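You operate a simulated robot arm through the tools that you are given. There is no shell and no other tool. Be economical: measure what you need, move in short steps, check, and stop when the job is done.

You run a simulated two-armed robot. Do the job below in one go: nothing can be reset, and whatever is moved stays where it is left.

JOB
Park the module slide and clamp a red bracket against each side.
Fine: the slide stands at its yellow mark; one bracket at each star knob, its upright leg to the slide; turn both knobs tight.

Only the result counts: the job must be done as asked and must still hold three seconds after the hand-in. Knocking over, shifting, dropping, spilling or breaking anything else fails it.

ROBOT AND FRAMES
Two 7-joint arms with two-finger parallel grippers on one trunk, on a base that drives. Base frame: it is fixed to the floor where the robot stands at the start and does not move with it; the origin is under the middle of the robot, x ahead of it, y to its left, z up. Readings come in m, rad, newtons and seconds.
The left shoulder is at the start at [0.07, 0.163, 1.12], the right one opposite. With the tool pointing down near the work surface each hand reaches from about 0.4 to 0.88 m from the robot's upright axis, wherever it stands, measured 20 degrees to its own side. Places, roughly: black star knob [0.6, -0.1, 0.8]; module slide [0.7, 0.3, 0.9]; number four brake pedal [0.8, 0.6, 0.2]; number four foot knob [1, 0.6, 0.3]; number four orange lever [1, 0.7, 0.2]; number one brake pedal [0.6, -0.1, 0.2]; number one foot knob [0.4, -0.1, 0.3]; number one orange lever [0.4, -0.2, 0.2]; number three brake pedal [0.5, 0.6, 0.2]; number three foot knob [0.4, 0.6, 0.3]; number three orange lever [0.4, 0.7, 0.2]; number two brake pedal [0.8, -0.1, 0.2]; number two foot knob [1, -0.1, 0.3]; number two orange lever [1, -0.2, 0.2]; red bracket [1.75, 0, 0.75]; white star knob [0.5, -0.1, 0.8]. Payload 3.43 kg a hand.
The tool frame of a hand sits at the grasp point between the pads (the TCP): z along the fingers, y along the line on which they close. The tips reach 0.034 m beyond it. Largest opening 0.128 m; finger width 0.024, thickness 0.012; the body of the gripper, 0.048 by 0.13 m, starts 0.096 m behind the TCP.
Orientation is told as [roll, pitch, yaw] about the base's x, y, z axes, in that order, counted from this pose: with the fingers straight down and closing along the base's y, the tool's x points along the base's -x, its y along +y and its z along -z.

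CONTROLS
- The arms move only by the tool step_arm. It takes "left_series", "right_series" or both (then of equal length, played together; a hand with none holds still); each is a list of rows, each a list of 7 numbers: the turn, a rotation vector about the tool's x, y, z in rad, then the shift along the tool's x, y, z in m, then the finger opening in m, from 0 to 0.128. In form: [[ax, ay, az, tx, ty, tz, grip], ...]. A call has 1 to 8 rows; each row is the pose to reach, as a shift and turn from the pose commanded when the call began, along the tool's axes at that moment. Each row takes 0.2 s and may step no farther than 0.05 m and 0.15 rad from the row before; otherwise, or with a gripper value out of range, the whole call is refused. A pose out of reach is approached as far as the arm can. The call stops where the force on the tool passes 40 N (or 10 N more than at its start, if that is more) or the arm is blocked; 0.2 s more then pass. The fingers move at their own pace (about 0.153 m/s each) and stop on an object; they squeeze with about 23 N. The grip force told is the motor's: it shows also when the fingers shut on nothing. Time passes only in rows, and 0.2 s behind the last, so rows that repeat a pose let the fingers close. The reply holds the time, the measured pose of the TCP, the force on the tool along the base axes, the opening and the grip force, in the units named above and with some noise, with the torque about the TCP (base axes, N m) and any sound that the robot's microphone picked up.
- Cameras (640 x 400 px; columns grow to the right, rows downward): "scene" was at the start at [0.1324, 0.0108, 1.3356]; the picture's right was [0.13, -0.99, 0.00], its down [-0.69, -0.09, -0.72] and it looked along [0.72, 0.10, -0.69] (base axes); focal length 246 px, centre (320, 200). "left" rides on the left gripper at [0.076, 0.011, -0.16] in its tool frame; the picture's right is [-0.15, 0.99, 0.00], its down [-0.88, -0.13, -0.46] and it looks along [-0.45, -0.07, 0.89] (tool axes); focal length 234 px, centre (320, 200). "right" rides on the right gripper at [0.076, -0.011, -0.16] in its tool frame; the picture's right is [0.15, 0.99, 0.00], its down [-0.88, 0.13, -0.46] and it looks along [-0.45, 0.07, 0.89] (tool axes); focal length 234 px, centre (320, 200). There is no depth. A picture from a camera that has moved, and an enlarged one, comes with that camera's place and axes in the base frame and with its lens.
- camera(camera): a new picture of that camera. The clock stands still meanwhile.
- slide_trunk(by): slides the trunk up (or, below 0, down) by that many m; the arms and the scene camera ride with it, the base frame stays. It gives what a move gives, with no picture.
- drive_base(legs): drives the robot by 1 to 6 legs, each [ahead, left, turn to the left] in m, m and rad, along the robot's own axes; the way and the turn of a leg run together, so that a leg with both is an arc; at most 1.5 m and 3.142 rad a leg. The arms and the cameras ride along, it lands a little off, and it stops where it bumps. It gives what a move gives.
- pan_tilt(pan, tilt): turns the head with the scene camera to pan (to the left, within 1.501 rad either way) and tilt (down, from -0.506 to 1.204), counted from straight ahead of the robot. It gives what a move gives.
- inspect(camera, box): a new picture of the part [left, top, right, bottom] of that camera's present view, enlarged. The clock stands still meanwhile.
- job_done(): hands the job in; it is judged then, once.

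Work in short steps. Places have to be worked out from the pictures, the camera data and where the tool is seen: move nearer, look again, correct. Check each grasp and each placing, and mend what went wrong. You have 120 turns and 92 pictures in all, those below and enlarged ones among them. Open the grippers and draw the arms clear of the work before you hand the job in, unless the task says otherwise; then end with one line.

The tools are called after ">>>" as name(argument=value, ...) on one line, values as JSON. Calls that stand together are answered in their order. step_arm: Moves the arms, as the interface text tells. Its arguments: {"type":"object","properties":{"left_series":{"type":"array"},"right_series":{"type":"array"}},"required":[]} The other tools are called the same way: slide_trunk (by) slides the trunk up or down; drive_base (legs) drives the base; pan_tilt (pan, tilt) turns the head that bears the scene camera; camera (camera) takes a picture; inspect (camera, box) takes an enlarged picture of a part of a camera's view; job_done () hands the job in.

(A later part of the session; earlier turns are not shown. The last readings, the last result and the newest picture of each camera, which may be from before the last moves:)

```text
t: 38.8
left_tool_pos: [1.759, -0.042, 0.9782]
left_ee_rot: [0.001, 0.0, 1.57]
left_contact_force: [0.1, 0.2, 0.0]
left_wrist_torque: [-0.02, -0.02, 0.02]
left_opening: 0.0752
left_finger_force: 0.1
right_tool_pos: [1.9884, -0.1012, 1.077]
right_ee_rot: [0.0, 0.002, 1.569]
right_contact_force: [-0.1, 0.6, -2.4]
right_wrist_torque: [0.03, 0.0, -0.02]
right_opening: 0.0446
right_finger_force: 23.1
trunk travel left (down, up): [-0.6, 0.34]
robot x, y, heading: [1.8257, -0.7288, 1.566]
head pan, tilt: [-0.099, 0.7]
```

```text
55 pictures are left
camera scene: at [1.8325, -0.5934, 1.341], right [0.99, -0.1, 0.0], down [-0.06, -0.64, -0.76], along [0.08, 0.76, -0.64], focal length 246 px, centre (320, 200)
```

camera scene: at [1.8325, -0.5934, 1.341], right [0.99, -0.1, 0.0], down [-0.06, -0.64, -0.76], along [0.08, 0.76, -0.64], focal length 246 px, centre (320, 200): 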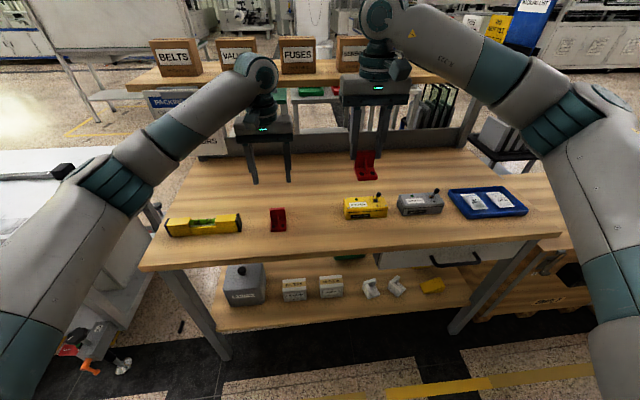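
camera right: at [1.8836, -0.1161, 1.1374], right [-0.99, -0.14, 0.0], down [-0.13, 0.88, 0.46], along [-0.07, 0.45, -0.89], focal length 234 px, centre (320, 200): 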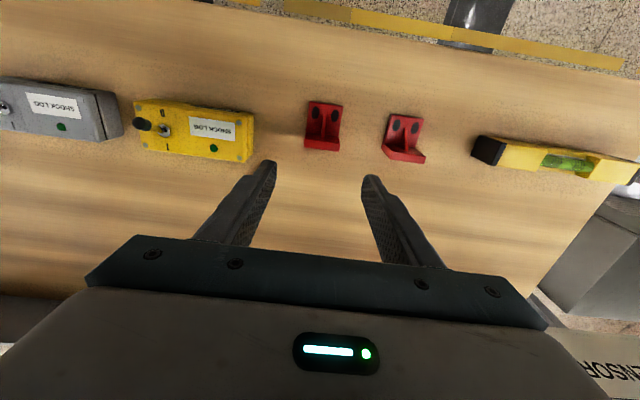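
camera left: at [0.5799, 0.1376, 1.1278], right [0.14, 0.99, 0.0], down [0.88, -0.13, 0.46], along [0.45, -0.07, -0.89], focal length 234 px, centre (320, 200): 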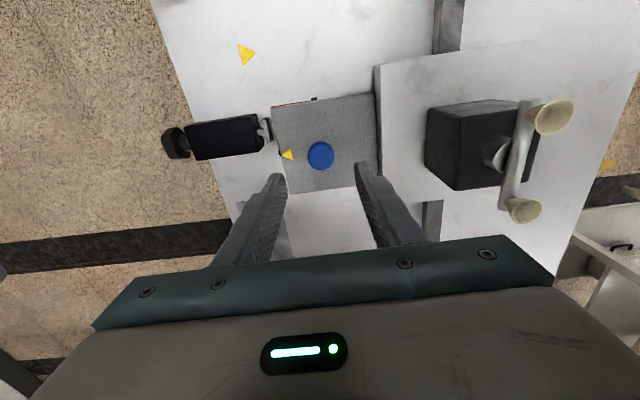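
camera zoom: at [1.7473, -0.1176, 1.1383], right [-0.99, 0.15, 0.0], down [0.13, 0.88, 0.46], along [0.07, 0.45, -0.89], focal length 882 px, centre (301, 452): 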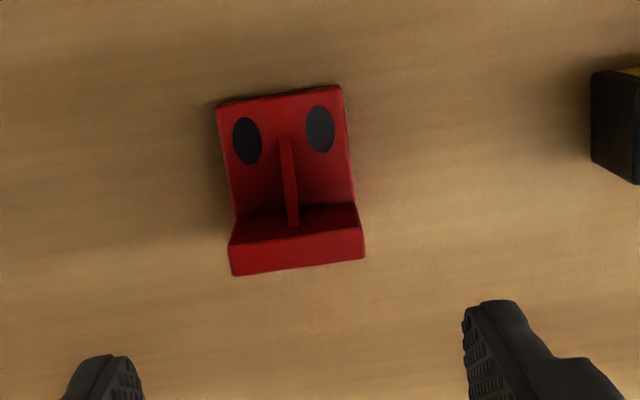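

A's upright top is at (1.760, −0.046). I descend with the left hand and grasp it the same way.

>>> step_arm(left_series=[[0, 0, 0, 0.0015, -0.001, 0.04, 0.075], [0, 0, 0, 0.0015, -0.001, 0.08, 0.075], [0, 0, 0, 0.0015, -0.001, 0.105, 0.075], [0, 0, 0, 0.0015, -0.001, 0.112, 0.075], [0, 0, 0, 0.0015, -0.001, 0.112, 0.03], [0, 0, 0, 0.0015, -0.001, 0.112, 0.03], [0, 0, 0, 0.0015, -0.001, 0.112, 0.03]])

>>> step_arm(left_series=[[0, 0, 0, 0, 0, -0.02, 0.03], [0, 0, 0, 0, 0, -0.06, 0.03], [0, 0, 0, 0, 0, -0.1, 0.03], [0, 0, 0, 0, 0, -0.145, 0.03], [0, 0, 0, 0, 0, -0.19, 0.03], [0, 0, 0, 0.03, 0.03, -0.21, 0.03], [0, 0, 0, 0.06, 0.06, -0.21, 0.03], [0, 0, 0, 0.09, 0.09, -0.21, 0.03]])

>>> inspect(camera="scene", box=[150, 40, 420, 210])

```text
t: 40.4
left_tool_pos: [1.7591, -0.0463, 0.8689]
left_ee_rot: [0.001, 0.003, 1.57]
left_contact_force: [-0.3, -0.2, 1.0]
left_wrist_torque: [0.01, 0.0, -0.03]
left_opening: 0.0447
left_finger_force: 22.8
right_tool_pos: [1.9878, -0.1021, 1.0773]
right_ee_rot: [0.0, 0.0, 1.569]
right_contact_force: [0.7, 0.0, -3.0]
right_wrist_torque: [0.05, 0.02, -0.02]
right_opening: 0.0446
right_finger_force: 22.7
trunk travel left (down, up): [-0.6, 0.34]
robot x, y, heading: [1.828, -0.7272, 1.568]
head pan, tilt: [-0.099, 0.7]
```

```text
t: 42.2
left_tool_pos: [1.6705, -0.1334, 1.0771]
left_ee_rot: [-0.002, 0.001, 1.569]
left_contact_force: [-0.3, -0.5, -1.7]
left_wrist_torque: [0.04, -0.04, 0.0]
left_opening: 0.0448
left_finger_force: 23.5
right_tool_pos: [1.9865, -0.1036, 1.0774]
right_ee_rot: [-0.002, 0.001, 1.569]
right_contact_force: [0.6, 0.1, -2.2]
right_wrist_torque: [0.04, -0.02, 0.02]
right_opening: 0.0448
right_finger_force: 22.8
trunk travel left (down, up): [-0.6, 0.34]
robot x, y, heading: [1.8254, -0.7272, 1.572]
head pan, tilt: [-0.099, 0.7]
```

```text
2.35 times, centred on (285, 125) of scene
camera zoom: at [1.8318, -0.5947, 1.3411], right [0.99, -0.1, 0.0], down [-0.06, -0.64, -0.77], along [0.08, 0.76, -0.64], focal length 579 px, centre (402, 376)
```

zoom: 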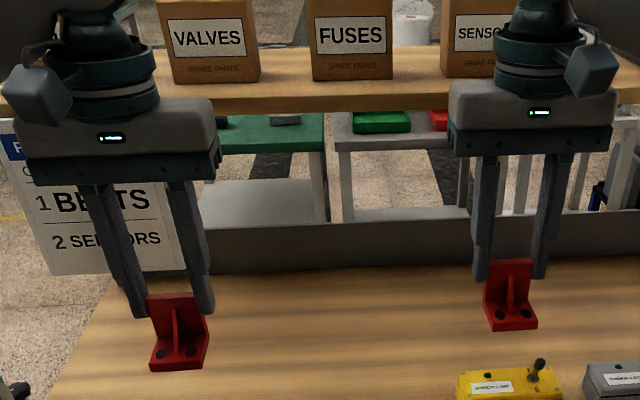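

Both brackets are held. I drive back and sideways to stand beside the clamps (x≈0.54), facing +y.

>>> drive_base(legs=[[-0.15, 0, 0], [0, 1.285, 0], [0.18, 0, 0]])

>>> pan_tilt(pan=0.0, tilt=0.75)

>>> camera(camera="scene")

```text
t: 50.7
left_tool_pos: [0.3977, -0.0983, 1.0771]
left_ee_rot: [0.0, 0.001, 1.569]
left_contact_force: [0.4, 0.0, -2.1]
left_wrist_torque: [0.03, 0.02, -0.01]
left_opening: 0.0446
left_finger_force: 22.8
right_tool_pos: [0.7136, -0.0691, 1.0759]
right_ee_rot: [0.0, -0.001, 1.568]
right_contact_force: [0.5, 0.3, -2.3]
right_wrist_torque: [0.05, -0.03, 0.0]
right_opening: 0.0445
right_finger_force: 22.9
trunk travel left (down, up): [-0.6, 0.34]
robot x, y, heading: [0.5455, -0.6926, 1.566]
head pan, tilt: [-0.099, 0.7]
```

```text
t: 51.4
left_tool_pos: [0.3974, -0.0979, 1.0749]
left_ee_rot: [0.0, 0.002, 1.568]
left_contact_force: [0.1, 0.3, -1.7]
left_wrist_torque: [0.01, -0.01, -0.01]
left_opening: 0.0447
left_finger_force: 23.3
right_tool_pos: [0.7137, -0.0679, 1.0757]
right_ee_rot: [-0.001, 0.0, 1.566]
right_contact_force: [0.0, 0.1, -2.2]
right_wrist_torque: [0.03, -0.01, 0.05]
right_opening: 0.0446
right_finger_force: 22.9
trunk travel left (down, up): [-0.6, 0.34]
robot x, y, heading: [0.5464, -0.6953, 1.565]
head pan, tilt: [0.0, 0.75]
```

```text
53 pictures are left
camera scene: at [0.5489, -0.5602, 1.3366], right [1.0, 0.0, 0.0], down [0.0, -0.68, -0.73], along [0.0, 0.73, -0.68], focal length 246 px, centre (320, 200)
```

scene: 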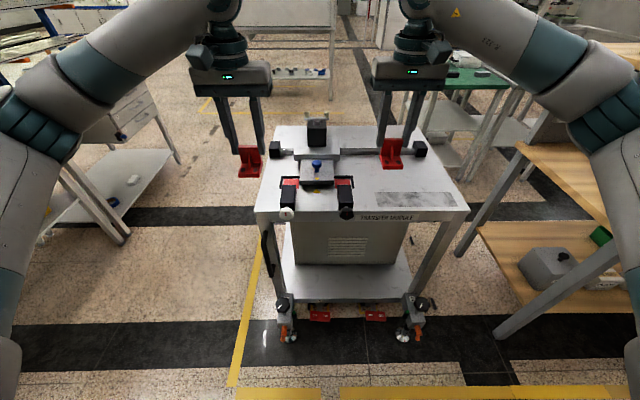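

The clamps and slide are in good view. I zoom on the fields.

>>> inspect(camera="scene", box=[260, 150, 380, 225])

```text
5.33 times, centred on (320, 188) of scene
camera zoom: at [0.5489, -0.5602, 1.3366], right [1.0, 0.0, 0.0], down [0.0, -0.68, -0.73], along [0.0, 0.73, -0.68], focal length 1312 px, centre (320, 267)
```

zoom: 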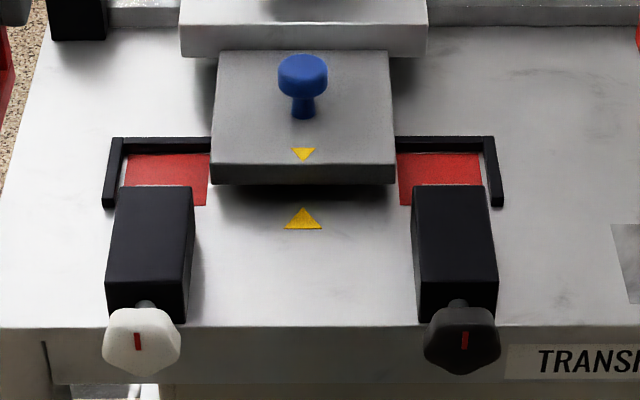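

The arrows line up in this view too (both at column 303). Gaps: white side x 0.423–0.481, black side 0.596–0.653, stop at y≈0.116. I turn the brackets in hand: left by −90°, right by +90° about vertical.

>>> step_arm(left_series=[[0, 0, 0.14, 0, 0, 0, 0.03], [0, 0, 0.28, 0, 0, 0, 0.03], [0, 0, 0.42, 0, 0, 0, 0.03], [0, 0, 0.56, 0, 0, 0, 0.03], [0, 0, 0.7, 0, 0, 0, 0.03], [0, 0, 0.84, 0, 0, 0, 0.03]], right_series=[[0, 0, -0.14, 0, 0, 0, 0.03], [0, 0, -0.28, 0, 0, 0, 0.03], [0, 0, -0.42, 0, 0, 0, 0.03], [0, 0, -0.56, 0, 0, 0, 0.03], [0, 0, -0.7, 0, 0, 0, 0.03], [0, 0, -0.84, 0, 0, 0, 0.03]])

>>> step_arm(left_series=[[0, 0, 0.14, 0, 0, 0, 0.03], [0, 0, 0.28, 0, 0, 0, 0.03], [0, 0, 0.42, 0, 0, 0, 0.03], [0, 0, 0.56, 0, 0, 0, 0.03], [0, 0, 0.7, 0, 0, 0, 0.03], [0, 0, 0.729, 0, 0, 0, 0.03]], right_series=[[0, 0, -0.14, 0, 0, 0, 0.03], [0, 0, -0.28, 0, 0, 0, 0.03], [0, 0, -0.42, 0, 0, 0, 0.03], [0, 0, -0.56, 0, 0, 0, 0.03], [0, 0, -0.7, 0, 0, 0, 0.03], [0, 0, -0.731, 0, 0, 0, 0.03]])

>>> camera(camera="scene")

```text
t: 52.8
left_tool_pos: [0.3973, -0.0982, 1.0786]
left_ee_rot: [0.001, 0.001, 0.726]
left_contact_force: [-0.9, -0.1, -2.3]
left_wrist_torque: [0.02, -0.04, 0.0]
left_opening: 0.0445
left_finger_force: 23.4
right_tool_pos: [0.7132, -0.0689, 1.0765]
right_ee_rot: [0.001, -0.001, 2.408]
right_contact_force: [0.2, -0.7, -2.1]
right_wrist_torque: [0.06, 0.0, 0.01]
right_opening: 0.0448
right_finger_force: 23.1
trunk travel left (down, up): [-0.6, 0.34]
robot x, y, heading: [0.5487, -0.6917, 1.566]
head pan, tilt: [0.0, 0.75]
```

```text
t: 54.2
left_tool_pos: [0.399, -0.0984, 1.0754]
left_ee_rot: [-0.002, 0.0, -0.005]
left_contact_force: [0.1, 0.0, -2.3]
left_wrist_torque: [-0.01, -0.03, 0.01]
left_opening: 0.0447
left_finger_force: 23.0
right_tool_pos: [0.6458, -0.2287, 1.0612]
right_ee_rot: [-0.002, 0.001, 3.12]
right_contact_force: [0.1, 0.3, -2.4]
right_wrist_torque: [-0.01, 0.03, -0.02]
right_opening: 0.0444
right_finger_force: 22.4
right hand out of reach, approached as far as the arm can: row 1, 2, 3, 4, 5, 6
trunk travel left (down, up): [-0.6, 0.34]
robot x, y, heading: [0.5506, -0.6954, 1.567]
head pan, tilt: [0.0, 0.75]
```

```text
51 pictures are left
camera scene: at [0.5491, -0.5605, 1.3366], right [1.0, 0.0, 0.0], down [0.0, -0.68, -0.73], along [0.0, 0.73, -0.68], focal length 246 px, centre (320, 200)
```

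scene: 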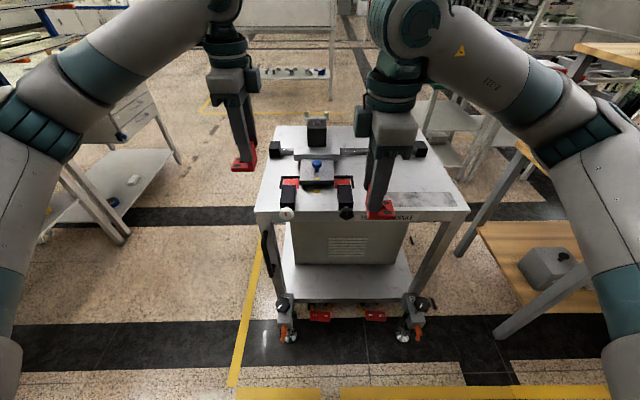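

Left reached its turned pose; the right is out of reach at this yaw from here. I'll turn the right hand back for now and bring the left bracket above the white field.

>>> step_arm(left_series=[[0, 0, 0, -0.013, 0.03, 0, 0.03], [0, 0, 0, -0.026, 0.06, 0, 0.03], [0, 0, 0, -0.039, 0.09, 0, 0.03], [0, 0, 0, -0.052, 0.12, 0, 0.03], [0, 0, 0, -0.065, 0.155, 0, 0.03], [0, 0, 0, -0.076, 0.19, 0, 0.03]], right_series=[[0, 0, 0.14, 0, 0, 0, 0.03], [0, 0, 0.28, 0, 0, 0, 0.03], [0, 0, 0.42, 0, 0, 0, 0.03], [0, 0, 0.56, 0, 0, 0, 0.03], [0, 0, 0.7, 0, 0, 0, 0.03], [0, 0, 0.731, 0, 0, 0, 0.03]])

>>> camera(camera="left")

```text
t: 55.6
left_tool_pos: [0.4791, 0.0917, 1.0768]
left_ee_rot: [0.0, 0.002, -0.005]
left_contact_force: [0.0, -0.4, -2.8]
left_wrist_torque: [-0.04, 0.03, -0.02]
left_opening: 0.0446
left_finger_force: 23.5
right_tool_pos: [0.6491, -0.2209, 1.0632]
right_ee_rot: [0.002, -0.001, 2.406]
right_contact_force: [0.5, 0.2, -2.6]
right_wrist_torque: [0.06, 0.06, 0.0]
right_opening: 0.0445
right_finger_force: 22.8
trunk travel left (down, up): [-0.6, 0.34]
robot x, y, heading: [0.5482, -0.6951, 1.571]
head pan, tilt: [0.0, 0.75]
```

```text
50 pictures are left
camera left: at [0.4031, 0.1027, 1.2373], right [0.15, 0.99, 0.0], down [0.88, -0.13, 0.45], along [0.45, -0.07, -0.89], focal length 234 px, centre (320, 200)
```

left: 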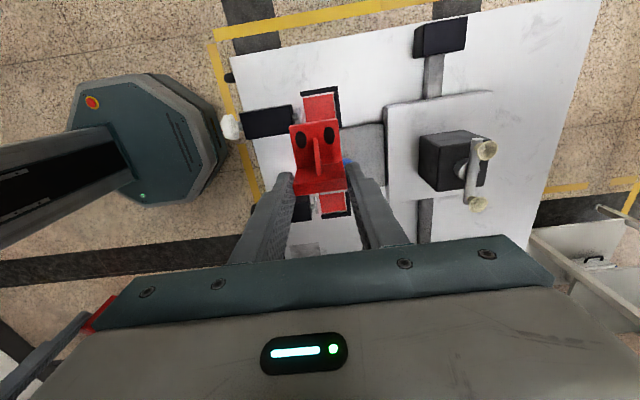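

The left hand reaches the spot above the white field. I zoom to see bracket-in-hand and the field.

>>> inspect(camera="left", box=[210, 70, 410, 230])

>>> inspect(camera="scene", box=[260, 90, 380, 225])

```text
2.50 times, centred on (310, 150) of left
camera zoom: at [0.4031, 0.1027, 1.2373], right [0.15, 0.99, 0.0], down [0.88, -0.13, 0.45], along [0.45, -0.07, -0.89], focal length 585 px, centre (345, 325)
```

zoom: 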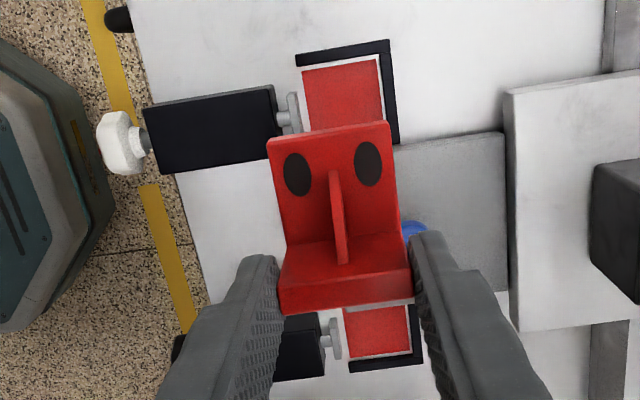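

```text
2.96 times, centred on (320, 158) of scene
camera zoom: at [0.5522, -0.5609, 1.3366], right [1.0, 0.0, 0.0], down [0.0, -0.68, -0.73], along [0.0, 0.73, -0.68], focal length 729 px, centre (320, 326)
```

zoom: 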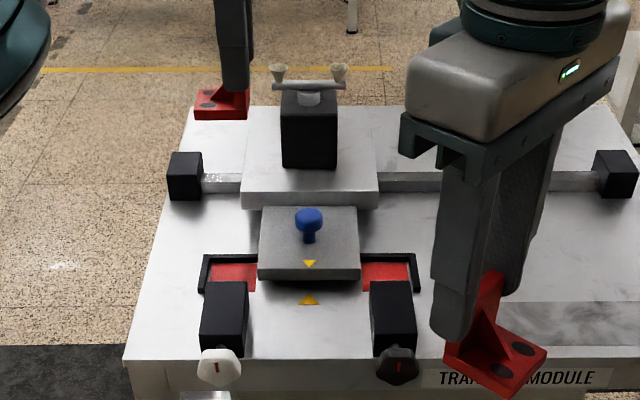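

Clearances: stop at y≈0.119, clamp pad at y≈0.065, bracket 0.045 wide, so aim y≈0.092; upright face should end at x≈0.480, so TCP x≈0.4756. I lower to just above and check.

>>> step_arm(left_series=[[0, 0, -0.005, 0.0035, 0.001, 0.04, 0.03], [0, 0, -0.005, 0.0035, 0.001, 0.08, 0.03], [0, 0, -0.005, 0.0035, 0.001, 0.12, 0.03], [0, 0, -0.005, 0.0035, 0.001, 0.15, 0.03], [0, 0, -0.005, 0.0035, 0.001, 0.168, 0.03]])

>>> inspect(camera="scene", box=[260, 150, 380, 225])

>>> inspect(camera="left", box=[240, 70, 400, 230])

```text
t: 56.8
left_tool_pos: [0.4692, 0.0935, 0.9071]
left_ee_rot: [-0.001, 0.0, 0.003]
left_contact_force: [-0.4, -0.6, -2.9]
left_wrist_torque: [0.01, 0.02, 0.02]
left_opening: 0.0447
left_finger_force: 22.9
right_tool_pos: [0.6464, -0.2202, 1.0625]
right_ee_rot: [-0.001, 0.001, 2.408]
right_contact_force: [0.6, -0.2, -1.9]
right_wrist_torque: [0.0, 0.05, 0.01]
right_opening: 0.0446
right_finger_force: 22.4
trunk travel left (down, up): [-0.6, 0.34]
robot x, y, heading: [0.5466, -0.6916, 1.565]
head pan, tilt: [0.0, 0.75]
```

```text
5.33 times, centred on (320, 188) of scene
camera zoom: at [0.5488, -0.5607, 1.3367], right [1.0, 0.0, 0.0], down [0.0, -0.68, -0.73], along [0.0, 0.73, -0.68], focal length 1312 px, centre (320, 267)
```

zoom: 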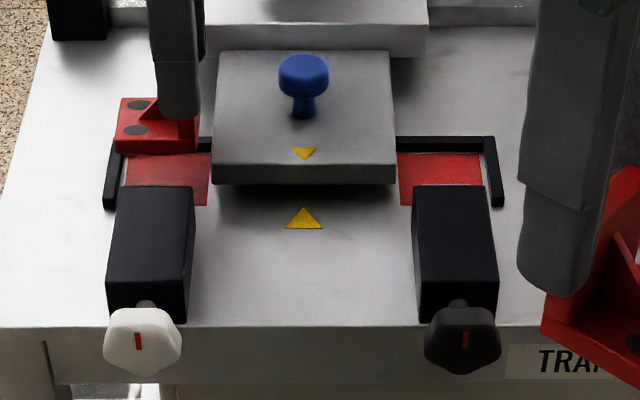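

```text
2.50 times, centred on (320, 150) of left
camera zoom: at [0.3922, 0.1043, 1.0665], right [0.14, 0.99, 0.0], down [0.88, -0.13, 0.46], along [0.45, -0.07, -0.89], focal length 585 px, centre (320, 325)
```

zoom: 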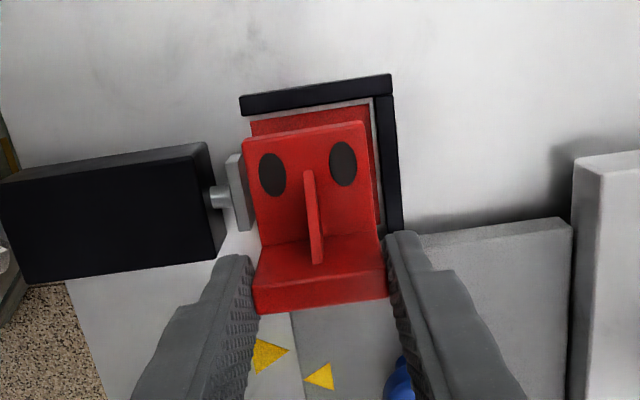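

Bracket is centred between pad and stop; its face is at x≈0.4745, needing +0.0055. I shift and lower onto the table, watching force.

>>> step_arm(left_series=[[0, 0, 0.003, -0.0055, -0.001, 0.005, 0.03], [0, 0, 0.003, -0.0055, -0.001, 0.012, 0.03], [0, 0, 0.003, -0.0055, -0.001, 0.02, 0.03], [0, 0, 0.003, -0.0055, -0.001, 0.025, 0.03], [0, 0, 0.003, -0.0055, -0.001, 0.029, 0.03]])

>>> inspect(camera="scene", box=[260, 150, 380, 225])

>>> inspect(camera="left", box=[240, 70, 400, 230])

```text
t: 58.0
left_tool_pos: [0.4751, 0.0913, 0.8786]
left_ee_rot: [-0.003, 0.001, 0.001]
left_contact_force: [-0.2, 0.2, -2.5]
left_wrist_torque: [-0.02, -0.01, 0.0]
left_opening: 0.0448
left_finger_force: 22.5
right_tool_pos: [0.6473, -0.2206, 1.0627]
right_ee_rot: [0.0, 0.0, 2.407]
right_contact_force: [-0.1, -1.0, -2.5]
right_wrist_torque: [0.04, 0.02, 0.02]
right_opening: 0.0447
right_finger_force: 23.6
trunk travel left (down, up): [-0.6, 0.34]
robot x, y, heading: [0.5476, -0.6968, 1.565]
head pan, tilt: [0.0, 0.75]
```

```text
5.33 times, centred on (320, 188) of scene
camera zoom: at [0.5489, -0.5607, 1.3366], right [1.0, 0.0, 0.0], down [0.0, -0.68, -0.73], along [0.0, 0.73, -0.68], focal length 1312 px, centre (320, 267)
```

zoom: 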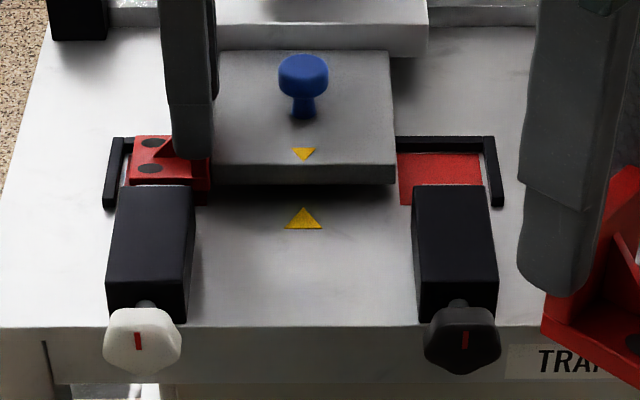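

```text
2.50 times, centred on (320, 150) of left
camera zoom: at [0.399, 0.1024, 1.0387], right [0.15, 0.99, 0.0], down [0.88, -0.13, 0.46], along [0.45, -0.07, -0.89], focal length 585 px, centre (320, 325)
```

zoom: 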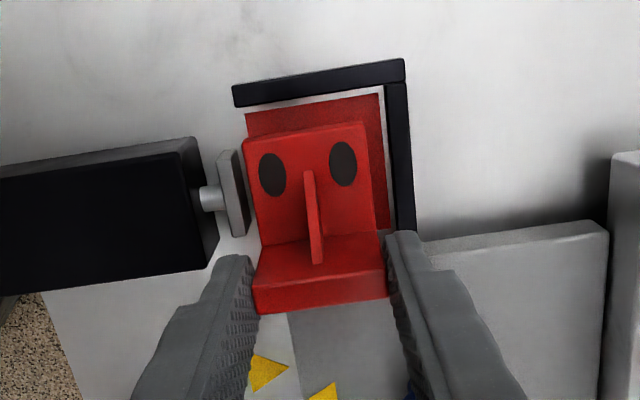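

Face meets the slide's side with no force yet. I lower millimetre-wise until it lands.

>>> step_arm(left_series=[[0, 0, 0, 0, 0, 0.002, 0.03], [0, 0, 0, 0, 0, 0.004, 0.03], [0, 0, 0, 0, 0, 0.004, 0.03]])

>>> step_arm(left_series=[[0, 0, 0, 0, 0, 0.001, 0.03], [0, 0, 0, 0, 0, 0.002, 0.03], [0, 0, 0, 0, 0, 0.002, 0.03]])

```text
t: 58.8
left_tool_pos: [0.4752, 0.0918, 0.8755]
left_ee_rot: [-0.001, -0.001, 0.0]
left_contact_force: [0.3, -0.7, -2.3]
left_wrist_torque: [-0.04, -0.01, -0.02]
left_opening: 0.0448
left_finger_force: 22.7
right_tool_pos: [0.6467, -0.2209, 1.0638]
right_ee_rot: [0.002, 0.001, 2.407]
right_contact_force: [0.4, -0.2, -2.8]
right_wrist_torque: [0.03, -0.02, -0.01]
right_opening: 0.0448
right_finger_force: 23.0
trunk travel left (down, up): [-0.6, 0.34]
robot x, y, heading: [0.549, -0.6909, 1.568]
head pan, tilt: [0.0, 0.75]
```

```text
t: 59.6
left_tool_pos: [0.4762, 0.0912, 0.8728]
left_ee_rot: [0.001, 0.0, -0.001]
left_contact_force: [-1.3, -0.2, -2.6]
left_wrist_torque: [-0.01, -0.02, -0.01]
left_opening: 0.0447
left_finger_force: 23.0
right_tool_pos: [0.6454, -0.2212, 1.0644]
right_ee_rot: [0.001, 0.0, 2.406]
right_contact_force: [-0.7, 0.4, -1.8]
right_wrist_torque: [0.0, 0.05, 0.01]
right_opening: 0.0446
right_finger_force: 22.8
trunk travel left (down, up): [-0.6, 0.34]
robot x, y, heading: [0.5495, -0.6949, 1.567]
head pan, tilt: [0.0, 0.75]
```

No contact yet at 0.873; a further 3 mm.

>>> step_arm(left_series=[[0, 0, 0, 0, 0, 0.0015, 0.03], [0, 0, 0, 0, 0, 0.003, 0.03], [0, 0, 0, 0, 0, 0.003, 0.03]])

>>> inspect(camera="scene", box=[270, 165, 330, 205])

```text
t: 60.4
left_tool_pos: [0.4755, 0.093, 0.8698]
left_ee_rot: [0.001, -0.001, 0.001]
left_contact_force: [-2.2, 0.6, -1.9]
left_wrist_torque: [0.01, 0.11, -0.06]
left_opening: 0.0445
left_finger_force: 23.0
right_tool_pos: [0.6463, -0.2205, 1.0644]
right_ee_rot: [-0.001, 0.0, 2.408]
right_contact_force: [0.2, 0.0, -0.9]
right_wrist_torque: [0.0, 0.03, 0.01]
right_opening: 0.0447
right_finger_force: 22.6
trunk travel left (down, up): [-0.6, 0.34]
robot x, y, heading: [0.5478, -0.6939, 1.567]
head pan, tilt: [0.0, 0.75]
```

```text
10.00 times, centred on (300, 185) of scene
camera zoom: at [0.5486, -0.5609, 1.3367], right [1.0, 0.0, 0.0], down [0.0, -0.68, -0.73], along [0.0, 0.73, -0.68], focal length 2461 px, centre (520, 350)
```

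zoom: 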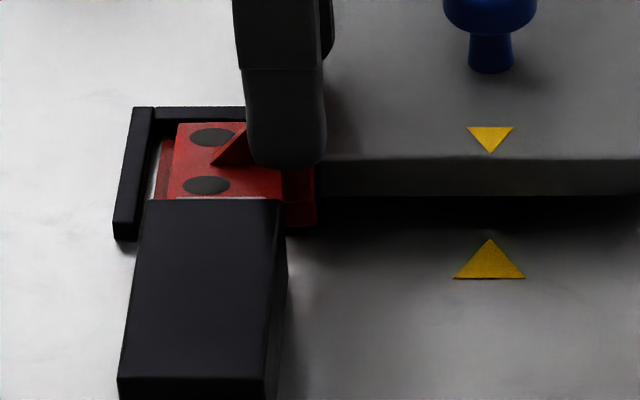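

Slight side contact with the slide, still not landed. Two more mm.

>>> step_arm(left_series=[[0, 0, 0, 0.0005, 0, 0.001, 0.03], [0, 0, 0, 0.0005, 0, 0.002, 0.03], [0, 0, 0, 0.0005, 0, 0.002, 0.03]])

>>> step_arm(left_series=[[0, 0, 0, 0, 0, 0.001, 0.03], [0, 0, 0, 0, 0, 0.002, 0.03], [0, 0, 0, 0, 0, 0.002, 0.03]])

```text
t: 61.2
left_tool_pos: [0.4761, 0.091, 0.8679]
left_ee_rot: [-0.003, 0.001, 0.0]
left_contact_force: [-0.3, 0.4, -1.5]
left_wrist_torque: [0.01, -0.01, 0.01]
left_opening: 0.0445
left_finger_force: 22.9
right_tool_pos: [0.6465, -0.2203, 1.063]
right_ee_rot: [0.0, 0.001, 2.406]
right_contact_force: [-0.5, 0.7, -1.4]
right_wrist_torque: [0.01, 0.05, -0.01]
right_opening: 0.0447
right_finger_force: 22.9
trunk travel left (down, up): [-0.6, 0.34]
robot x, y, heading: [0.5448, -0.693, 1.569]
head pan, tilt: [0.0, 0.75]
```

```text
t: 62.0
left_tool_pos: [0.4763, 0.0921, 0.8677]
left_ee_rot: [0.003, -0.001, 0.0]
left_contact_force: [-2.2, 3.4, 4.2]
left_wrist_torque: [0.05, 0.38, -0.12]
left_opening: 0.0445
left_finger_force: 23.1
right_tool_pos: [0.6466, -0.2214, 1.0641]
right_ee_rot: [0.0, -0.001, 2.408]
right_contact_force: [-0.2, 0.5, -2.1]
right_wrist_torque: [0.01, 0.01, -0.03]
right_opening: 0.0445
right_finger_force: 23.3
trunk travel left (down, up): [-0.6, 0.34]
robot x, y, heading: [0.5472, -0.6921, 1.566]
head pan, tilt: [0.0, 0.75]
```

Landed at z≈0.867. I release and rise straight up.

>>> step_arm(left_series=[[0, 0, 0, 0, 0, -0.001, 0.056], [0, 0, 0, 0, 0, -0.001, 0.056], [0, 0, 0, 0, 0, -0.02, 0.056], [0, 0, 0, 0, 0, -0.06, 0.056], [0, 0, 0, 0, 0, -0.1, 0.056], [0, 0, 0, 0, 0, -0.14, 0.056], [0, 0, 0, 0, 0, -0.18, 0.056]])

>>> inspect(camera="scene", box=[270, 165, 330, 205])

>>> inspect(camera="left", box=[210, 50, 410, 190])

```text
t: 63.6
left_tool_pos: [0.4746, 0.0882, 1.0458]
left_ee_rot: [0.002, 0.0, 0.001]
left_contact_force: [0.1, 0.8, 0.8]
left_wrist_torque: [0.09, -0.03, -0.05]
left_opening: 0.0558
left_finger_force: 0.1
right_tool_pos: [0.6473, -0.2217, 1.0637]
right_ee_rot: [0.001, -0.001, 2.406]
right_contact_force: [0.7, -0.4, -3.2]
right_wrist_torque: [0.05, 0.02, 0.0]
right_opening: 0.0447
right_finger_force: 23.2
trunk travel left (down, up): [-0.6, 0.34]
robot x, y, heading: [0.5487, -0.6931, 1.563]
head pan, tilt: [0.0, 0.75]
```

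```text
10.00 times, centred on (300, 185) of scene
camera zoom: at [0.5498, -0.5624, 1.3368], right [1.0, 0.0, 0.0], down [0.0, -0.68, -0.73], along [0.0, 0.73, -0.68], focal length 2461 px, centre (520, 350)
```

zoom: 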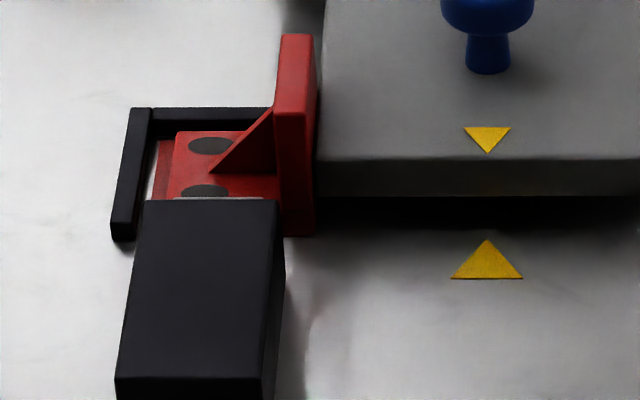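

```text
2.86 times, centred on (310, 120) of left
camera zoom: at [0.3978, 0.0989, 1.2061], right [0.15, 0.99, 0.0], down [0.88, -0.13, 0.46], along [0.45, -0.07, -0.89], focal length 669 px, centre (349, 429)
```

zoom: 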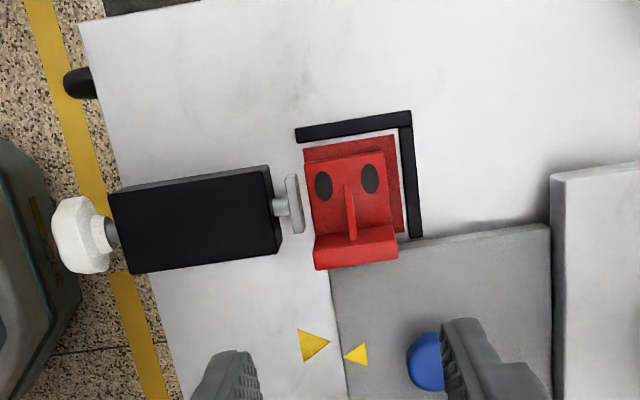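

Bracket A stands against the slide, under the white clamp's pad. Now the left hand retreats and the right hand moves over the black field before I try the remaining rotation there.

>>> step_arm(left_series=[[0, 0, 0, 0.012, -0.03, -0.005, 0.056], [0, 0, 0, 0.024, -0.06, -0.01, 0.056], [0, 0, 0, 0.036, -0.09, -0.015, 0.056], [0, 0, 0, 0.048, -0.12, -0.02, 0.056], [0, 0, 0, 0.06, -0.15, -0.025, 0.056], [0, 0, 0, 0.072, -0.18, -0.03, 0.056], [0, 0, 0, 0.084, -0.2, -0.04, 0.056], [0, 0, 0, 0.1, -0.21, -0.04, 0.056]], right_series=[[0, 0, 0, -0.03, -0.025, 0, 0.03], [0, 0, 0, -0.06, -0.05, 0, 0.03], [0, 0, 0, -0.09, -0.076, 0, 0.03], [0, 0, 0, -0.12, -0.101, 0, 0.03], [0, 0, 0, -0.15, -0.127, 0, 0.03], [0, 0, 0, -0.18, -0.152, 0, 0.03], [0, 0, 0, -0.21, -0.177, 0, 0.03], [0, 0, 0, -0.242, -0.203, 0, 0.03]])

>>> step_arm(right_series=[[0, 0, -0.14, 0, 0, 0, 0.03], [0, 0, -0.28, 0, 0, 0, 0.03], [0, 0, -0.42, 0, 0, 0, 0.03], [0, 0, -0.56, 0, 0, 0, 0.03], [0, 0, -0.7, 0, 0, 0, 0.03], [0, 0, -0.735, 0, 0, 0, 0.03]])

```text
t: 65.4
left_tool_pos: [0.3752, -0.1194, 1.09]
left_ee_rot: [-0.001, -0.003, 0.002]
left_contact_force: [-0.5, 0.2, 0.3]
left_wrist_torque: [0.01, -0.02, 0.0]
left_opening: 0.0562
left_finger_force: 0.1
right_tool_pos: [0.6123, 0.0019, 1.0624]
right_ee_rot: [0.001, 0.001, 2.401]
right_contact_force: [-0.5, 0.2, -2.7]
right_wrist_torque: [0.03, -0.02, 0.0]
right_opening: 0.0446
right_finger_force: 23.6
right hand out of reach, approached as far as the arm can: row 6, 7, 8
trunk travel left (down, up): [-0.6, 0.34]
robot x, y, heading: [0.5453, -0.6966, 1.568]
head pan, tilt: [0.0, 0.75]
```

```text
t: 66.8
left_tool_pos: [0.3766, -0.1165, 1.0909]
left_ee_rot: [-0.002, 0.001, 0.001]
left_contact_force: [-0.6, 1.7, -0.2]
left_wrist_torque: [-0.04, 0.06, -0.03]
left_opening: 0.056
left_finger_force: 0.2
right_tool_pos: [0.585, -0.1974, 1.0632]
right_ee_rot: [-0.007, -0.003, 3.086]
right_contact_force: [0.1, -0.2, -1.8]
right_wrist_torque: [-0.03, -0.01, -0.01]
right_opening: 0.0445
right_finger_force: 22.8
right hand out of reach, approached as far as the arm can: row 1, 2, 3, 4, 5, 6
trunk travel left (down, up): [-0.6, 0.34]
robot x, y, heading: [0.5482, -0.6937, 1.562]
head pan, tilt: [0.0, 0.75]
```

At +90° relative yaw the right arm only reaches ~0.5 m ahead. Reach may improve with the hand lower relative to the shoulder, so I raise the trunk and test.

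>>> slide_trunk(by=0.2)

>>> step_arm(right_series=[[0, 0, 0, 0, 0, 0.04, 0.03], [0, 0, 0, 0, 0, 0.08, 0.03], [0, 0, 0, 0, 0, 0.12, 0.03], [0, 0, 0, 0, 0, 0.16, 0.03], [0, 0, 0, 0, -0.04, 0.16, 0.03], [0, 0, 0, 0, -0.08, 0.16, 0.03], [0, 0, 0, 0, -0.12, 0.16, 0.03], [0, 0, 0, 0, -0.16, 0.16, 0.03]])

```text
t: 69.0
left_tool_pos: [0.3773, -0.1178, 1.2902]
left_ee_rot: [0.0, 0.0, -0.002]
left_contact_force: [-0.3, 0.2, -0.2]
left_wrist_torque: [0.03, 0.01, 0.03]
left_opening: 0.0562
left_finger_force: 0.0
right_tool_pos: [0.5845, -0.1984, 1.2648]
right_ee_rot: [-0.009, -0.002, 3.085]
right_contact_force: [-0.9, -0.2, -2.9]
right_wrist_torque: [0.0, 0.02, -0.03]
right_opening: 0.0447
right_finger_force: 22.7
trunk travel left (down, up): [-0.8, 0.14]
robot x, y, heading: [0.5487, -0.6944, 1.559]
head pan, tilt: [0.0, 0.75]
```

```text
t: 70.8
left_tool_pos: [0.3761, -0.1183, 1.2894]
left_ee_rot: [-0.001, -0.001, 0.0]
left_contact_force: [1.1, 0.5, -0.5]
left_wrist_torque: [0.01, 0.0, 0.02]
left_opening: 0.056
left_finger_force: 0.1
right_tool_pos: [0.5787, -0.191, 1.1213]
right_ee_rot: [-0.06, 0.014, 3.069]
right_contact_force: [-0.9, 0.2, -1.9]
right_wrist_torque: [-0.03, 0.04, 0.02]
right_opening: 0.0445
right_finger_force: 22.6
right hand out of reach, approached as far as the arm can: row 2, 3, 4, 5, 6, 7, 8
trunk travel left (down, up): [-0.8, 0.14]
robot x, y, heading: [0.5497, -0.6962, 1.566]
head pan, tilt: [0.0, 0.75]
```

It's a wrist limit. Better plan: set B down on free cart table near (0.74, 0.14), and regrasp it across its upright's thickness so that placing needs no relative yaw. First I turn the right hand back, lower the trunk and shift the base right.

>>> step_arm(right_series=[[0.06, 0.014, 0, 0, 0, 0, 0.03], [0.06, 0.014, 0.13, 0, 0, 0, 0.03], [0.06, 0.014, 0.26, 0, 0, 0, 0.03], [0.06, 0.014, 0.4, 0, 0, 0, 0.03], [0.055, 0.02, 0.54, 0, 0, 0, 0.03], [0.055, 0.02, 0.68, 0, 0, 0, 0.03], [0.05, 0.03, 0.82, 0, 0, 0, 0.03], [0.05, 0.03, 0.96, 0, 0, 0, 0.03]])

>>> slide_trunk(by=-0.2)

>>> drive_base(legs=[[0.05, -0.15, 0]])

```text
t: 72.5
left_tool_pos: [0.3772, -0.1178, 1.2897]
left_ee_rot: [-0.002, -0.001, 0.0]
left_contact_force: [-0.4, -0.2, 0.1]
left_wrist_torque: [-0.01, 0.01, -0.02]
left_opening: 0.0561
left_finger_force: 0.0
right_tool_pos: [0.583, -0.196, 1.1221]
right_ee_rot: [-0.103, -0.038, 2.109]
right_contact_force: [-0.3, -0.1, -1.3]
right_wrist_torque: [0.03, 0.0, -0.02]
right_opening: 0.0444
right_finger_force: 23.0
trunk travel left (down, up): [-0.8, 0.14]
robot x, y, heading: [0.5491, -0.6931, 1.568]
head pan, tilt: [0.0, 0.75]
```

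```text
t: 74.7
left_tool_pos: [0.3773, -0.1184, 1.0904]
left_ee_rot: [-0.001, 0.0, -0.001]
left_contact_force: [0.7, -0.5, -0.5]
left_wrist_torque: [-0.02, 0.01, -0.01]
left_opening: 0.0559
left_finger_force: 0.0
right_tool_pos: [0.584, -0.1952, 0.9231]
right_ee_rot: [-0.103, -0.04, 2.11]
right_contact_force: [0.7, 0.0, -2.8]
right_wrist_torque: [0.02, 0.0, 0.03]
right_opening: 0.0446
right_finger_force: 23.0
trunk travel left (down, up): [-0.6, 0.34]
robot x, y, heading: [0.5458, -0.6934, 1.564]
head pan, tilt: [0.0, 0.75]
```

```text
t: 76.1
left_tool_pos: [0.5297, -0.0694, 1.0898]
left_ee_rot: [0.0, 0.0, -0.002]
left_contact_force: [0.5, -0.2, -0.7]
left_wrist_torque: [0.02, 0.03, 0.01]
left_opening: 0.0561
left_finger_force: 0.1
right_tool_pos: [0.7362, -0.1477, 0.9217]
right_ee_rot: [-0.104, -0.04, 2.111]
right_contact_force: [0.6, -0.6, -1.8]
right_wrist_torque: [-0.01, 0.05, -0.01]
right_opening: 0.0444
right_finger_force: 23.4
trunk travel left (down, up): [-0.6, 0.34]
robot x, y, heading: [0.6999, -0.6481, 1.566]
head pan, tilt: [0.0, 0.75]
```

The base moved fine. I correct the right hand's tilt and raise it.

>>> step_arm(right_series=[[-0.05, 0.02, 0, 0, 0, -0.03, 0.03], [-0.103, 0.04, 0, 0, 0, -0.06, 0.03], [-0.103, 0.04, 0.07, 0, 0, -0.09, 0.03], [-0.103, 0.04, 0.14, 0, 0, -0.09, 0.03]])

>>> camera(camera="scene")

```text
t: 77.1
left_tool_pos: [0.5302, -0.0685, 1.091]
left_ee_rot: [0.001, 0.0, -0.002]
left_contact_force: [0.3, 0.5, 0.2]
left_wrist_torque: [-0.02, 0.01, -0.02]
left_opening: 0.0561
left_finger_force: 0.0
right_tool_pos: [0.7314, -0.1558, 1.012]
right_ee_rot: [0.004, -0.003, 1.967]
right_contact_force: [-0.4, 1.0, -2.7]
right_wrist_torque: [-0.01, 0.02, 0.02]
right_opening: 0.0444
right_finger_force: 23.0
trunk travel left (down, up): [-0.6, 0.34]
robot x, y, heading: [0.6987, -0.6447, 1.562]
head pan, tilt: [0.0, 0.75]
```

```text
40 pictures are left
camera scene: at [0.7012, -0.5121, 1.3366], right [1.0, -0.01, 0.0], down [0.0, -0.68, -0.73], along [0.0, 0.73, -0.68], focal length 246 px, centre (320, 200)
```

scene: 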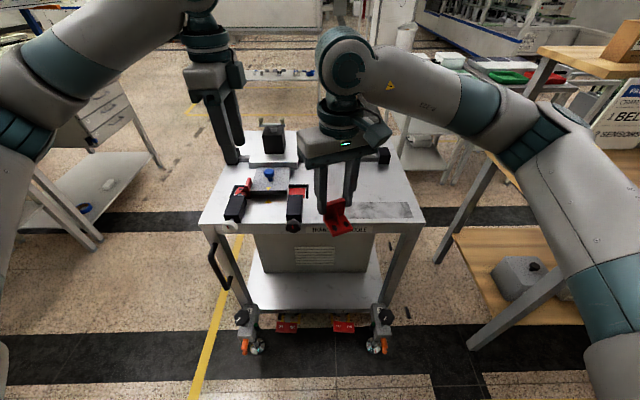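

The free area right of the clamps is clear. I carry B over (0.76, 0.115).

>>> step_arm(right_series=[[0, 0, 0, -0.034, -0.019, 0, 0.03], [0, 0, 0, -0.068, -0.037, 0, 0.03], [0, 0, 0, -0.102, -0.056, 0, 0.03], [0, 0, 0, -0.136, -0.075, 0, 0.03], [0, 0, 0, -0.17, -0.093, 0, 0.03], [0, 0, 0, -0.205, -0.112, 0, 0.03], [0, 0, 0, -0.239, -0.131, 0, 0.03]])

```text
t: 78.7
left_tool_pos: [0.5287, -0.0689, 1.0892]
left_ee_rot: [-0.003, -0.001, -0.002]
left_contact_force: [0.2, -0.8, 0.9]
left_wrist_torque: [0.02, -0.02, -0.04]
left_opening: 0.0559
left_finger_force: 0.1
right_tool_pos: [0.758, 0.1175, 1.0122]
right_ee_rot: [0.0, -0.002, 1.968]
right_contact_force: [-0.4, -0.1, -2.5]
right_wrist_torque: [0.0, -0.03, -0.01]
right_opening: 0.0447
right_finger_force: 23.1
trunk travel left (down, up): [-0.6, 0.34]
robot x, y, heading: [0.6982, -0.6476, 1.565]
head pan, tilt: [0.0, 0.75]
```

Reached. Lower to just above the surface, then land gently.

>>> step_arm(right_series=[[0, 0, 0, 0, 0, 0.045, 0.03], [0, 0, 0, 0, 0, 0.09, 0.03], [0, 0, 0, 0, 0, 0.12, 0.03], [0, 0, 0, 0, 0, 0.136, 0.03], [0, 0, 0, 0, 0, 0.141, 0.03], [0, 0, 0, 0, 0, 0.144, 0.03], [0, 0, 0, 0, 0, 0.144, 0.03]])

>>> inspect(camera="scene", box=[290, 140, 410, 220])

```text
t: 80.3
left_tool_pos: [0.5296, -0.0698, 1.0897]
left_ee_rot: [0.0, -0.001, -0.002]
left_contact_force: [-0.3, 0.7, -0.3]
left_wrist_torque: [0.03, 0.02, 0.01]
left_opening: 0.0559
left_finger_force: 0.0
right_tool_pos: [0.7584, 0.1179, 0.868]
right_ee_rot: [0.004, -0.006, 1.965]
right_contact_force: [-0.6, 0.8, -1.8]
right_wrist_torque: [0.01, 0.01, -0.04]
right_opening: 0.0448
right_finger_force: 23.4
trunk travel left (down, up): [-0.6, 0.34]
robot x, y, heading: [0.7, -0.6479, 1.565]
head pan, tilt: [0.0, 0.75]
```

```text
5.00 times, centred on (350, 180) of scene
camera zoom: at [0.7008, -0.5124, 1.3367], right [1.0, -0.01, 0.0], down [0.0, -0.68, -0.73], along [0.0, 0.73, -0.68], focal length 1230 px, centre (170, 300)
```

zoom: 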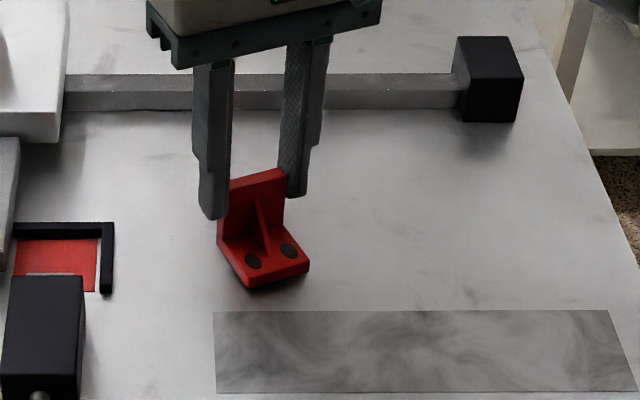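

Still no contact reading; I lower in single millimetres.

>>> step_arm(right_series=[[0, 0, 0, 0, 0, 0.001, 0.03], [0, 0, 0, 0, 0, 0.002, 0.03], [0, 0, 0, 0, 0, 0.002, 0.03]])

>>> step_arm(right_series=[[0, 0, 0, 0, 0, 0.001, 0.03], [0, 0, 0, 0, 0, 0.001, 0.03]])

```text
t: 81.1
left_tool_pos: [0.5284, -0.0694, 1.089]
left_ee_rot: [-0.001, 0.001, -0.002]
left_contact_force: [0.1, 0.7, -0.9]
left_wrist_torque: [0.0, -0.01, 0.01]
left_opening: 0.056
left_finger_force: 0.1
right_tool_pos: [0.7582, 0.1164, 0.8668]
right_ee_rot: [0.004, -0.007, 1.967]
right_contact_force: [0.5, -0.6, -1.9]
right_wrist_torque: [0.0, 0.04, 0.01]
right_opening: 0.0447
right_finger_force: 23.7
trunk travel left (down, up): [-0.6, 0.34]
robot x, y, heading: [0.7026, -0.6504, 1.564]
head pan, tilt: [0.0, 0.75]
```

```text
t: 81.7
left_tool_pos: [0.5295, -0.0701, 1.09]
left_ee_rot: [0.0, 0.0, -0.002]
left_contact_force: [-0.1, 0.5, 0.6]
left_wrist_torque: [0.01, 0.02, 0.0]
left_opening: 0.056
left_finger_force: 0.1
right_tool_pos: [0.7589, 0.116, 0.8665]
right_ee_rot: [0.002, -0.004, 1.966]
right_contact_force: [-0.5, 1.5, 0.8]
right_wrist_torque: [0.0, -0.12, 0.01]
right_opening: 0.0447
right_finger_force: 23.1
trunk travel left (down, up): [-0.6, 0.34]
robot x, y, heading: [0.6974, -0.6478, 1.563]
head pan, tilt: [0.0, 0.75]
```

Contact. I release, rise, and turn the hand by −90° to yaw ≈0.4.

>>> step_arm(right_series=[[0, 0, 0, 0, 0, -0.0005, 0.06], [0, 0, 0, 0, 0, -0.0005, 0.07], [0, 0, 0, 0, 0, -0.03, 0.07], [0, 0, 0, 0, 0, -0.07, 0.07], [0, 0, 0, 0, 0, -0.11, 0.07], [0, 0, 0.14, 0, 0, -0.13, 0.07], [0, 0, 0.28, 0, 0, -0.13, 0.07], [0, 0, 0.42, 0, 0, -0.13, 0.07]])

>>> step_arm(right_series=[[0, 0, 0.145, 0, 0, 0, 0.06], [0, 0, 0.29, 0, 0, 0, 0.06], [0, 0, 0.435, 0, 0, 0, 0.05], [0, 0, 0.58, 0, 0, 0, 0.05], [0, 0, 0.725, 0, 0, 0, 0.05], [0, 0, 0.87, 0, 0, 0, 0.05], [0, 0, 1.01, 0, 0, 0, 0.05], [0, 0, 1.15, 0, 0, 0, 0.05]])

>>> inspect(camera="right", box=[220, 60, 420, 200])

>>> inspect(camera="scene", box=[290, 140, 410, 220])

```text
t: 83.5
left_tool_pos: [0.5286, -0.0685, 1.09]
left_ee_rot: [0.001, 0.0, 0.0]
left_contact_force: [0.3, 0.0, -1.2]
left_wrist_torque: [0.0, -0.02, -0.02]
left_opening: 0.0561
left_finger_force: 0.1
right_tool_pos: [0.7577, 0.1164, 0.995]
right_ee_rot: [0.005, -0.004, 1.547]
right_contact_force: [-0.9, 0.8, -1.0]
right_wrist_torque: [-0.02, 0.0, 0.0]
right_opening: 0.0702
right_finger_force: 0.1
trunk travel left (down, up): [-0.6, 0.34]
robot x, y, heading: [0.7004, -0.6436, 1.566]
head pan, tilt: [0.0, 0.75]
```

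```text
t: 85.3
left_tool_pos: [0.5291, -0.0693, 1.0901]
left_ee_rot: [-0.001, 0.0, -0.001]
left_contact_force: [0.4, 0.4, -0.7]
left_wrist_torque: [-0.01, -0.01, 0.01]
left_opening: 0.0561
left_finger_force: 0.0
right_tool_pos: [0.7581, 0.1166, 0.9955]
right_ee_rot: [0.005, 0.003, 0.396]
right_contact_force: [0.1, -0.1, -0.1]
right_wrist_torque: [0.02, -0.02, -0.03]
right_opening: 0.05
right_finger_force: 0.1
trunk travel left (down, up): [-0.6, 0.34]
robot x, y, heading: [0.6984, -0.6455, 1.566]
head pan, tilt: [0.0, 0.75]
```

```text
2.86 times, centred on (320, 130) of right
camera zoom: at [0.6941, 0.0751, 1.1542], right [-0.52, 0.86, 0.01], down [0.76, 0.46, 0.45], along [0.39, 0.24, -0.89], focal length 669 px, centre (320, 400)
```

zoom: 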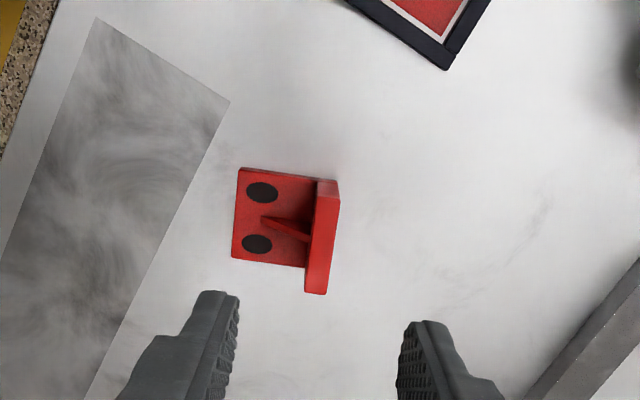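

```text
5.00 times, centred on (350, 180) of scene
camera zoom: at [0.7008, -0.5127, 1.3367], right [1.0, -0.01, 0.0], down [0.0, -0.68, -0.73], along [0.0, 0.73, -0.68], focal length 1230 px, centre (170, 300)
```

zoom: 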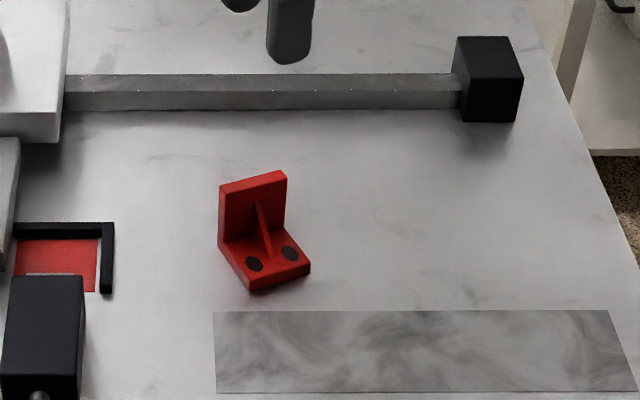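

The upright is seen centred in the closing direction; I offset 1.6 cm along its width to miss the gusset, descend to TCP z≈0.873 and close on its thickness.

>>> step_arm(right_series=[[0, 0, -0.02, -0.0094, 0.0011, 0.03, 0.05], [0, 0, -0.02, -0.0094, 0.0011, 0.07, 0.05], [0, 0, -0.02, -0.0094, 0.0011, 0.105, 0.05], [0, 0, -0.02, -0.0094, 0.0011, 0.122, 0.05]])

>>> inspect(camera="right", box=[220, 60, 420, 200])

>>> inspect(camera="scene", box=[310, 150, 370, 200])

```text
t: 86.3
left_tool_pos: [0.5288, -0.0691, 1.0899]
left_ee_rot: [0.002, 0.001, -0.001]
left_contact_force: [0.2, -0.4, 0.0]
left_wrist_torque: [0.0, 0.03, -0.01]
left_opening: 0.056
left_finger_force: 0.0
right_tool_pos: [0.7661, 0.1223, 0.8723]
right_ee_rot: [0.005, 0.003, 0.419]
right_contact_force: [-0.1, -0.4, 0.3]
right_wrist_torque: [-0.01, -0.02, -0.02]
right_opening: 0.05
right_finger_force: 0.2
trunk travel left (down, up): [-0.6, 0.34]
robot x, y, heading: [0.6996, -0.6496, 1.562]
head pan, tilt: [0.0, 0.75]
```

```text
2.86 times, centred on (320, 130) of right
camera zoom: at [0.702, 0.0793, 1.0317], right [-0.53, 0.84, 0.01], down [0.75, 0.47, 0.45], along [0.38, 0.25, -0.89], focal length 669 px, centre (320, 400)
```

zoom: 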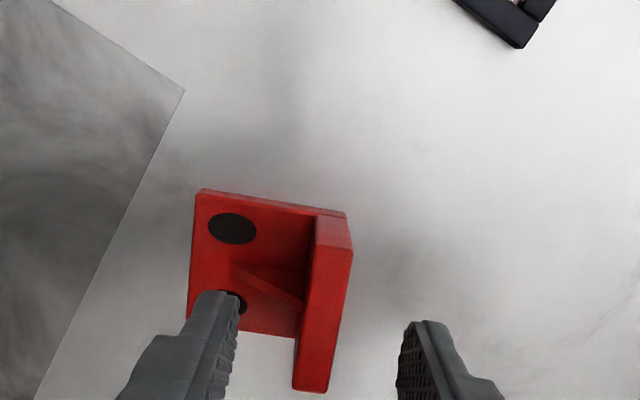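

```text
8.00 times, centred on (340, 175) of scene
camera zoom: at [0.7009, -0.5124, 1.3367], right [1.0, -0.01, 0.0], down [0.0, -0.68, -0.73], along [0.0, 0.73, -0.68], focal length 1969 px, centre (160, 400)
```

zoom: 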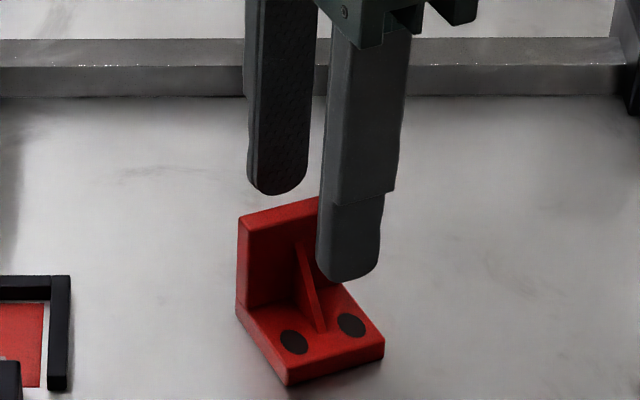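

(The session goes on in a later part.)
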